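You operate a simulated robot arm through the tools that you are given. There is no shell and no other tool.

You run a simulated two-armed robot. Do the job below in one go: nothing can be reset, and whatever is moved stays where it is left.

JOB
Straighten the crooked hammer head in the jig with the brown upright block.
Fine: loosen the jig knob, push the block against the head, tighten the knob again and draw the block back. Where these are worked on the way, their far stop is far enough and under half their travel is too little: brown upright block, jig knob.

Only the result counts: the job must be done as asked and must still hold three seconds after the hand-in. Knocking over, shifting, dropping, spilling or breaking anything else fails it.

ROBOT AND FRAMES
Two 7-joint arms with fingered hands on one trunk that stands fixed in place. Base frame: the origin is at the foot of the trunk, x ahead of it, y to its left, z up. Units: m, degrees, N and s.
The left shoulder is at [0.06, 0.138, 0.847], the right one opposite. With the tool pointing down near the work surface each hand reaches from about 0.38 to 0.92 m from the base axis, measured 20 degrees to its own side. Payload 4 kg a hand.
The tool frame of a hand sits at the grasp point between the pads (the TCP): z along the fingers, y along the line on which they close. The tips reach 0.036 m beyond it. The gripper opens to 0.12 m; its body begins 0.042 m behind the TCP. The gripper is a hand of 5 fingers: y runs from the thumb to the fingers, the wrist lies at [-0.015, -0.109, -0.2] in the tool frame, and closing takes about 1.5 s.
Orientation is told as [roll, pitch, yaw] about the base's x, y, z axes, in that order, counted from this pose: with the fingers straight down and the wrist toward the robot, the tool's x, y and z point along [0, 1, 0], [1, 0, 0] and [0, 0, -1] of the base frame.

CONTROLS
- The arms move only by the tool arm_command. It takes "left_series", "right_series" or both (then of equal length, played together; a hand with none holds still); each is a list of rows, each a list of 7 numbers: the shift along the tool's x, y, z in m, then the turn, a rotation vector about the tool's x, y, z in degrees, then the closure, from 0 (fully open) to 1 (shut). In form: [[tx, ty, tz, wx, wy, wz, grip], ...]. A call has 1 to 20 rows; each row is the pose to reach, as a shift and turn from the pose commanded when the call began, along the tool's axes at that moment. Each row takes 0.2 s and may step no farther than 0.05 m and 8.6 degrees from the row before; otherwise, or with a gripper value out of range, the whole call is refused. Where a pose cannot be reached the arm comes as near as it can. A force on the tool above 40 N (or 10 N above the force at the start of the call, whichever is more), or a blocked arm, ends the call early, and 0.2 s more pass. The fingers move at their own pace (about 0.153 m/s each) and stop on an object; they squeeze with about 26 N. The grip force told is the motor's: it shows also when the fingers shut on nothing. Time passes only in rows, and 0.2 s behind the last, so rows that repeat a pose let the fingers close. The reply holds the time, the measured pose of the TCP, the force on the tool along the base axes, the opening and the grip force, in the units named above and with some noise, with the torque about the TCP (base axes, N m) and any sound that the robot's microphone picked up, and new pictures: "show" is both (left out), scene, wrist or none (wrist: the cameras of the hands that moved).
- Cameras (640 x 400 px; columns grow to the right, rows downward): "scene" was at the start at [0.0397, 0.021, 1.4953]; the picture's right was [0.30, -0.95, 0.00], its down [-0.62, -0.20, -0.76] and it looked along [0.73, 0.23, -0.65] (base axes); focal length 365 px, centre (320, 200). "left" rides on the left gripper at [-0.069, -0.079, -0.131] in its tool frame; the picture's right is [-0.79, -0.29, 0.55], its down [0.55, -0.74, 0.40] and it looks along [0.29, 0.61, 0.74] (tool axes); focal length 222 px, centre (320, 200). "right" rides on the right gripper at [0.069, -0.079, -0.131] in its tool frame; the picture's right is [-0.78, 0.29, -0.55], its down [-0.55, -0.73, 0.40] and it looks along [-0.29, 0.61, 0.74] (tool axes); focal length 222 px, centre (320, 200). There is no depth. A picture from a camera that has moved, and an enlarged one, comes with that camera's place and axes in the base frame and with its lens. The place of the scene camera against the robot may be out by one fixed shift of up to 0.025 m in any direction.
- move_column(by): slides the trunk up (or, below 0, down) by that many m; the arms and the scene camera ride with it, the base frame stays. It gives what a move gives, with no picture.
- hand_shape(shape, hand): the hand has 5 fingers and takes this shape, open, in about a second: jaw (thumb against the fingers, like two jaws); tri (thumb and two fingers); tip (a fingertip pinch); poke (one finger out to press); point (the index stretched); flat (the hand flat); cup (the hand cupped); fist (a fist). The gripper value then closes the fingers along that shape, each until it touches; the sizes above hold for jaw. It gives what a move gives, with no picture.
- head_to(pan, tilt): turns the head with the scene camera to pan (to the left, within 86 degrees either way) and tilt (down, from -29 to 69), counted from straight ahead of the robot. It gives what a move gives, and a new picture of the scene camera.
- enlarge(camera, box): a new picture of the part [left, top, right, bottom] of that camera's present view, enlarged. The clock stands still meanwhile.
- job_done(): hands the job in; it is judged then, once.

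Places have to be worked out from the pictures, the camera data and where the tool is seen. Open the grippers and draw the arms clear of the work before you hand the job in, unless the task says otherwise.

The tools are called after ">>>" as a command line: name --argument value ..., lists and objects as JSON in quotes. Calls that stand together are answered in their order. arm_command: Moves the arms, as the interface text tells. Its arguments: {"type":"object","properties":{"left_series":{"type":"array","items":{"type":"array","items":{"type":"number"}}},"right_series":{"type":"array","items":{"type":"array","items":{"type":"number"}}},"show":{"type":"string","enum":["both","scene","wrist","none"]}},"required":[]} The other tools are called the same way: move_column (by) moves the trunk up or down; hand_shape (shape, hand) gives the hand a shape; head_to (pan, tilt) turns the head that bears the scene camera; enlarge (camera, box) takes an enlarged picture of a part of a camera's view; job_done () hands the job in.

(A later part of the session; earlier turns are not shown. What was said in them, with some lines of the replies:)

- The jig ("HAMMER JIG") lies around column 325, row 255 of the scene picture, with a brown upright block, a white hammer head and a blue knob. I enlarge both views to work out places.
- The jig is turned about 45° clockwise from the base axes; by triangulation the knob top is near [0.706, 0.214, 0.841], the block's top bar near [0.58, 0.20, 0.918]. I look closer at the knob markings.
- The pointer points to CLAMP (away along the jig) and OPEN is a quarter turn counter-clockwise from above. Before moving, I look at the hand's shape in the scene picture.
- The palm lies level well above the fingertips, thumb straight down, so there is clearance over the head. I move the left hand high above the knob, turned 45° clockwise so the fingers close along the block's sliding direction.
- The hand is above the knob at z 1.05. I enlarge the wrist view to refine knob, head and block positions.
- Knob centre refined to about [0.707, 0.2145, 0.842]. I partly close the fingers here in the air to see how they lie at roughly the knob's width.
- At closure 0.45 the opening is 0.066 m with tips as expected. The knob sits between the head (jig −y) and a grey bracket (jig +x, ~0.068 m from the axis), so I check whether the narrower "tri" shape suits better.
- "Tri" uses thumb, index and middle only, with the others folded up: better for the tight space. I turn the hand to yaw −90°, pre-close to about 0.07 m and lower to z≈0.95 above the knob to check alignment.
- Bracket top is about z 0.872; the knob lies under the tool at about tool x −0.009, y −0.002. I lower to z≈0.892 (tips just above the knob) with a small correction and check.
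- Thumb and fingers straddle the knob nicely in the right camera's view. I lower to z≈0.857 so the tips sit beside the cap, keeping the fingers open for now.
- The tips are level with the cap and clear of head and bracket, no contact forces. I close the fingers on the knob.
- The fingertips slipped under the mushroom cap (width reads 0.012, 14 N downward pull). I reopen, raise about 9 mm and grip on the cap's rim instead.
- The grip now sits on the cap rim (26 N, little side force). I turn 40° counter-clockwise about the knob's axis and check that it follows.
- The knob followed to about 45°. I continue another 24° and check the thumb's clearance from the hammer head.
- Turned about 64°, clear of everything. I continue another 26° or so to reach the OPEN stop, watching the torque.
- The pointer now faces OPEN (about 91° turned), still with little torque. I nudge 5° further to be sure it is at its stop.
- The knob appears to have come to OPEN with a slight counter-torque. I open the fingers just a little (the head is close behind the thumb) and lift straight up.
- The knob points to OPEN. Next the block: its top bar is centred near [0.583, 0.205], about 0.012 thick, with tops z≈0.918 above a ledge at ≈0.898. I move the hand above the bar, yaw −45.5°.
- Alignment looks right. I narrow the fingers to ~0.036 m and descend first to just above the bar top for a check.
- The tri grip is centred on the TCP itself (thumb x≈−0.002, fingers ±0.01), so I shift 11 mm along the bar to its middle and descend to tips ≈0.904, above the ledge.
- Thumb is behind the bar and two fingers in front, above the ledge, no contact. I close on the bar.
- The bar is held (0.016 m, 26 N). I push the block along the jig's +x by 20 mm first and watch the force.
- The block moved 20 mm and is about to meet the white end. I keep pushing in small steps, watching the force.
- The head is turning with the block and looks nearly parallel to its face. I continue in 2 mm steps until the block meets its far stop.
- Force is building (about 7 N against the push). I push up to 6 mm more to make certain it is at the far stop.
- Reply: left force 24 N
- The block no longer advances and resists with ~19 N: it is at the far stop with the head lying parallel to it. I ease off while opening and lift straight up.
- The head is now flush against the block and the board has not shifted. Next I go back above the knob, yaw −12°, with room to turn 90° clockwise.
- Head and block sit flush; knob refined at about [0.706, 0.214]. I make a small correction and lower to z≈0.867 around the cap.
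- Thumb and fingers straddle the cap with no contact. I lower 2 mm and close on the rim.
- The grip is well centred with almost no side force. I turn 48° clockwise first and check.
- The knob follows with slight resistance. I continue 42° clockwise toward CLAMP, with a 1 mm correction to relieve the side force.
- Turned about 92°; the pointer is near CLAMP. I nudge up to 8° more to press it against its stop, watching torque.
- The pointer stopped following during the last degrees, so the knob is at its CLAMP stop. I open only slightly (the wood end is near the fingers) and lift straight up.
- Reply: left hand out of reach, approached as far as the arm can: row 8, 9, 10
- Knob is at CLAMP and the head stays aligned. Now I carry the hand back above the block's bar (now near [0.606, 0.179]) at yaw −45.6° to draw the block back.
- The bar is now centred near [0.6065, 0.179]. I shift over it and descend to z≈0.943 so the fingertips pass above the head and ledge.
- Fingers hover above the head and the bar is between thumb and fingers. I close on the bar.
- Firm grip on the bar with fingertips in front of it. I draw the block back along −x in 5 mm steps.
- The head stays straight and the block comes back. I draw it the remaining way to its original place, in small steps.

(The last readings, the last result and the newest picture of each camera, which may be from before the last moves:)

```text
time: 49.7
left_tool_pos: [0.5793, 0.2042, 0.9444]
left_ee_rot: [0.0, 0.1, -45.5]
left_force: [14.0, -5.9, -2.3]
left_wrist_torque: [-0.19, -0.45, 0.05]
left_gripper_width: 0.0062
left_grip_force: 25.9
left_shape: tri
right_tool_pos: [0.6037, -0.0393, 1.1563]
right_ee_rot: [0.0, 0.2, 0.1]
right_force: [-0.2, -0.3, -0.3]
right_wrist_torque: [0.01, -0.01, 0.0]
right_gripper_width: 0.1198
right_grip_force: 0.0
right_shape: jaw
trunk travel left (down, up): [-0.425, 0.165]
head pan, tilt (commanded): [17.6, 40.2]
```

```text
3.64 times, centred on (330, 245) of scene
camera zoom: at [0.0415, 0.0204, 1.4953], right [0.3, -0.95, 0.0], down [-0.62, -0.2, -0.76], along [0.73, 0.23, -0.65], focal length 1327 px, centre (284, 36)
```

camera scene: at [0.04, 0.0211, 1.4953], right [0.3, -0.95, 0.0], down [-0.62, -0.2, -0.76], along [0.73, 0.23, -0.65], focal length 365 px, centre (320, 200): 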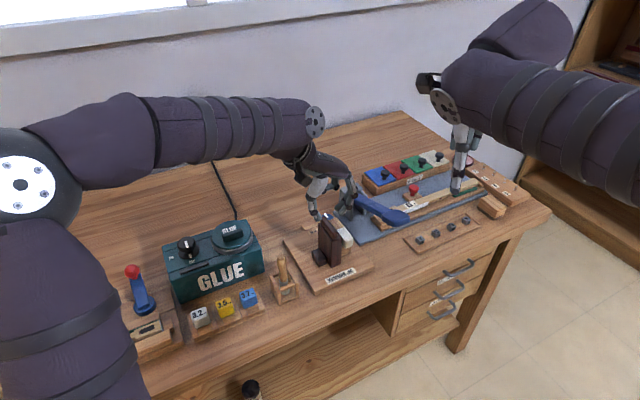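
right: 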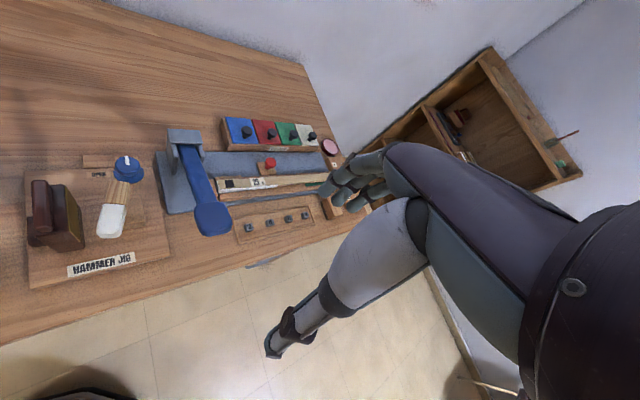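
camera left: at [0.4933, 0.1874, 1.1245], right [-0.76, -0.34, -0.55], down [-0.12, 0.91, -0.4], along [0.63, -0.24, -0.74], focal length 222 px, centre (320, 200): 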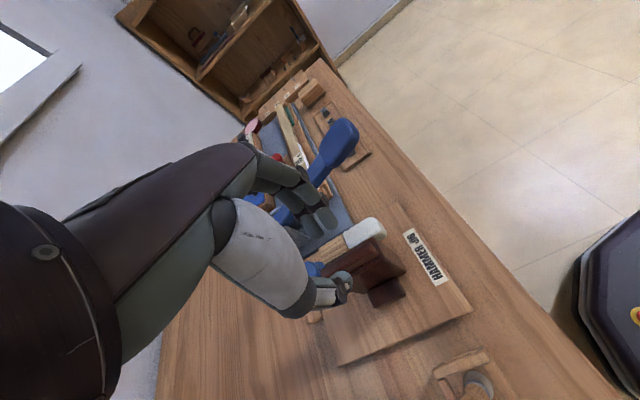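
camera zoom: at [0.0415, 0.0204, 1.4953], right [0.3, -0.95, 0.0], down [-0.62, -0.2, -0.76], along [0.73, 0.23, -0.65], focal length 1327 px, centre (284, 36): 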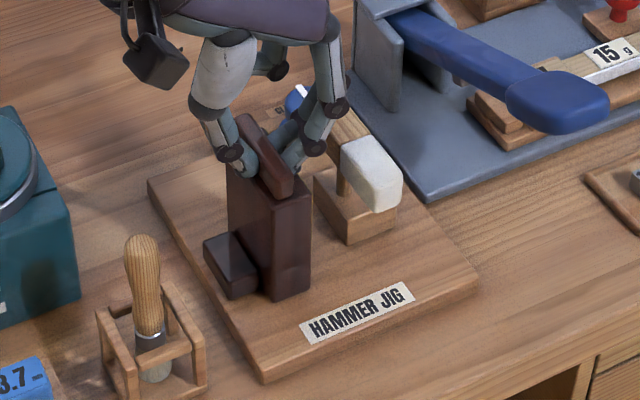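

The block is back at its starting place and resists further pull (at its rear stop). I ease off slightly while opening, then lift straight up.

>>> arm_command --left_series '[[0, 0.003, 0, 0, 0, 0, 0.9], [0, 0.003, 0, 0, 0, 0, 0.8], [0, 0.003, 0, 0, 0, 0, 0.68], [0, 0.003, 0, 0, 0, 0, 0.68], [0, 0.003, 0, 0, 0, 0, 0.68], [0, 0.003, -0.01, 0, 0, 0, 0.68], [0, 0.003, -0.03, 0, 0, 0, 0.68], [0, 0.003, -0.06, 0, 0, 0, 0.68], [0, 0.003, -0.1, 0, 0, 0, 0.68], [0, 0.003, -0.1, 0, 0, 0, 0.68]]' --show "both"

>>> enlarge --camera "left" --box '[260, 180, 500, 360]'

>>> enlarge --camera "right" --box '[10, 130, 190, 290]'

>>> enlarge --camera "scene" --box '[270, 190, 390, 300]'

```text
time: 51.9
left_tool_pos: [0.5831, 0.2053, 1.0457]
left_ee_rot: [-0.1, 0.0, -45.7]
left_force: [1.3, -0.2, 0.4]
left_wrist_torque: [-0.02, -0.01, 0.01]
left_gripper_width: 0.0379
left_grip_force: 0.1
left_shape: tri
right_tool_pos: [0.6024, -0.039, 1.1587]
right_ee_rot: [0.0, 0.0, 0.0]
right_force: [-0.4, 0.2, 0.3]
right_wrist_torque: [-0.03, -0.01, -0.02]
right_gripper_width: 0.1196
right_grip_force: 0.0
right_shape: jaw
trunk travel left (down, up): [-0.425, 0.165]
head pan, tilt (commanded): [17.6, 40.2]
camera scene: at [0.0399, 0.021, 1.4953], right [0.3, -0.95, 0.0], down [-0.62, -0.2, -0.76], along [0.73, 0.23, -0.65], focal length 365 px, centre (320, 200)
camera left: at [0.4777, 0.2127, 1.1757], right [-0.76, -0.34, -0.55], down [-0.12, 0.91, -0.4], along [0.63, -0.24, -0.74], focal length 222 px, centre (320, 200)
```

scene: 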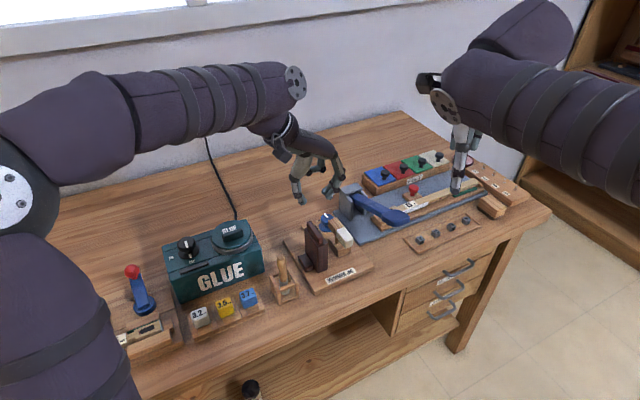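
left: 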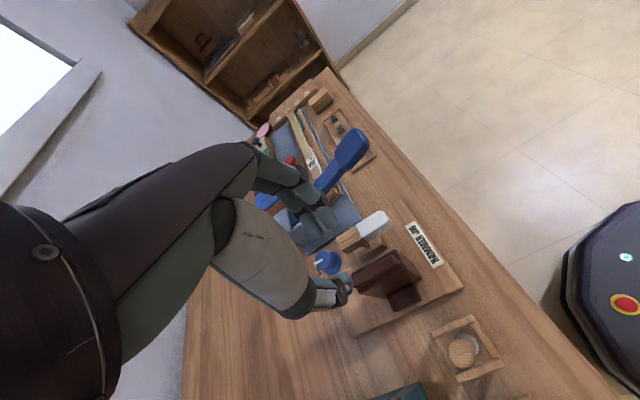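

```text
2.22 times, centred on (380, 270) of left
camera zoom: at [0.4777, 0.2127, 1.1757], right [-0.76, -0.34, -0.55], down [-0.12, 0.91, -0.4], along [0.63, -0.24, -0.74], focal length 494 px, centre (187, 44)
```

zoom: 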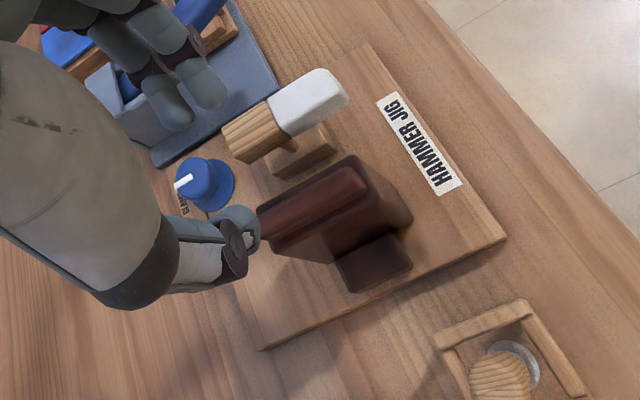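

```text
2.50 times, centred on (100, 210) of right
camera zoom: at [0.5228, 0.0299, 1.2886], right [0.29, -0.78, 0.55], down [-0.73, -0.55, -0.4], along [0.61, -0.29, -0.74], focal length 555 px, centre (870, 175)
```

zoom: 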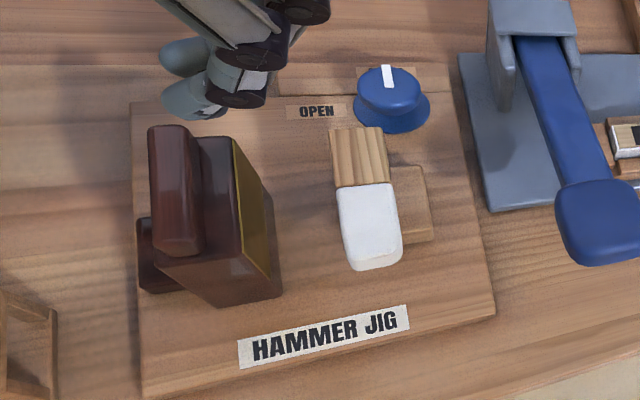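

```text
3.64 times, centred on (330, 245) of scene
camera zoom: at [0.0399, 0.021, 1.4953], right [0.3, -0.95, 0.0], down [-0.62, -0.2, -0.76], along [0.73, 0.23, -0.65], focal length 1327 px, centre (284, 36)
```

zoom: 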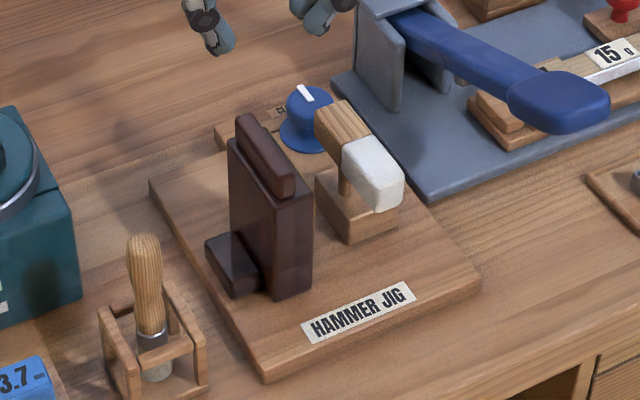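

Knob at CLAMP, block back, head straight and unchanged. I lift and bring the left arm back to near its starting pose with the hand open, clear of the work.

>>> arm_command --left_series '[[0, 0, -0.04, 0, 0, 0, 0.5], [0, -0.01, -0.08, 0, 0, -5, 0.2], [-0.0004, -0.045, -0.105, 0, 0, -12, 0], [-0.001, -0.08, -0.105, 0, 0, -20, 0], [-0.0015, -0.115, -0.105, 0, 0, -28, 0], [-0.002, -0.15, -0.105, 0, 0, -34, 0], [-0.0024, -0.185, -0.105, 0, 0, -40, 0], [-0.0026, -0.2122, -0.105, 0, 0, -45.7, 0], [-0.0026, -0.2122, -0.105, 0, 0, -45.7, 0]]' --show "both"

>>> enlarge --camera "left" --box '[370, 110, 510, 230]'

>>> enlarge --camera "right" --box '[10, 130, 190, 290]'

>>> enlarge --camera "scene" --box '[270, 190, 390, 300]'

```text
time: 53.9
left_tool_pos: [0.4299, 0.3537, 1.1547]
left_ee_rot: [0.1, 0.0, 0.2]
left_force: [-0.1, 1.0, 0.2]
left_wrist_torque: [0.01, 0.0, 0.0]
left_gripper_width: 0.1197
left_grip_force: 0.1
left_shape: tri
right_tool_pos: [0.6028, -0.0394, 1.1576]
right_ee_rot: [0.0, 0.0, 0.0]
right_force: [0.3, 0.1, 0.5]
right_wrist_torque: [0.03, 0.01, 0.01]
right_gripper_width: 0.12
right_grip_force: 0.1
right_shape: jaw
trunk travel left (down, up): [-0.425, 0.165]
head pan, tilt (commanded): [17.6, 40.2]
camera scene: at [0.0398, 0.021, 1.4953], right [0.3, -0.95, 0.0], down [-0.62, -0.2, -0.76], along [0.73, 0.23, -0.65], focal length 365 px, centre (320, 200)
camera left: at [0.3516, 0.2842, 1.2841], right [-0.29, -0.79, -0.55], down [-0.74, 0.55, -0.4], along [0.61, 0.29, -0.74], focal length 222 px, centre (320, 200)
```

scene: 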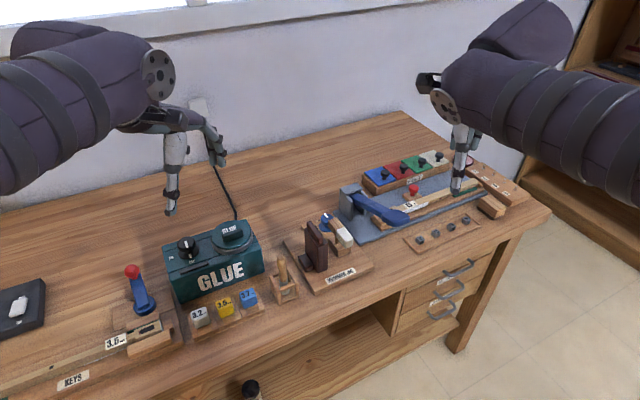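
left: 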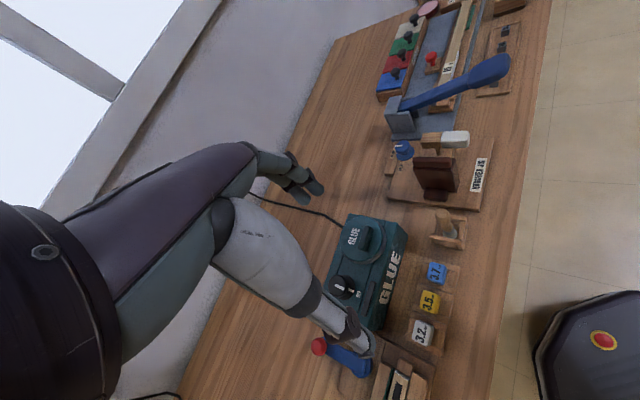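

```text
3.33 times, centred on (440, 170) of left
camera zoom: at [0.3516, 0.2842, 1.2841], right [-0.29, -0.79, -0.55], down [-0.74, 0.55, -0.4], along [0.61, 0.29, -0.74], focal length 740 px, centre (-80, 300)
```

zoom: 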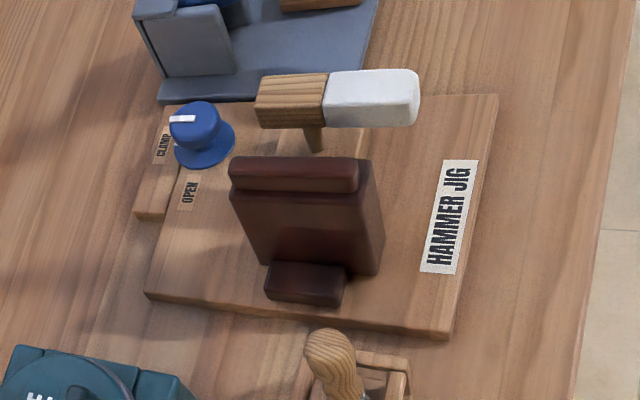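

```text
2.50 times, centred on (100, 210) of right
camera zoom: at [0.5228, 0.0299, 1.2886], right [0.29, -0.78, 0.55], down [-0.73, -0.55, -0.4], along [0.61, -0.29, -0.74], focal length 555 px, centre (870, 175)
```

zoom: 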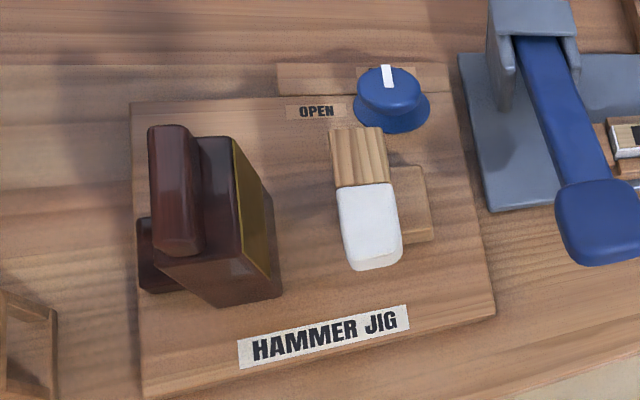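

```text
3.64 times, centred on (330, 245) of scene
camera zoom: at [0.0398, 0.021, 1.4953], right [0.3, -0.95, 0.0], down [-0.62, -0.2, -0.76], along [0.73, 0.23, -0.65], focal length 1327 px, centre (284, 36)
```

zoom: 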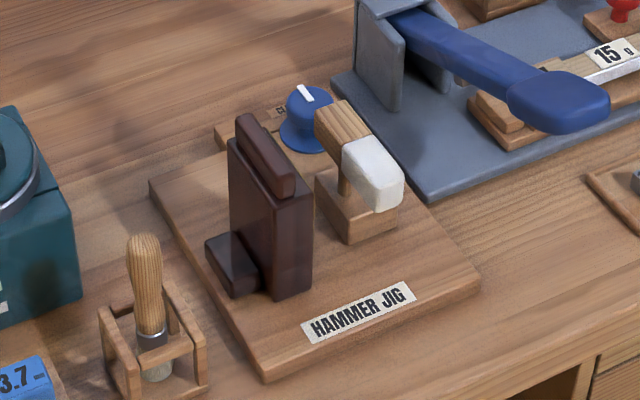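

All pictures agree: the head is parallel to the block, the knob is back at CLAMP, the block is at its starting place, nothing else has shifted and the left arm is clear. I hand the job in.

>>> job_done

```text
The job is handed in.
```

The hammer head is straight in the jig, and I have handed the job in. I don't have the judge's result yet.

- **Knob:** I turned it to OPEN for the push, then back to CLAMP until it stopped turning.
- **Head:** I pushed the brown block about 36 mm, to its far stop, until the head lay flush against it. The head stayed straight when the block came away.
- **Block:** I drew it back to where it started, against its rear stop.

In the final pictures nothing else on the bench has moved. The left arm is back near its starting pose with the hand open, and the right arm did not move.
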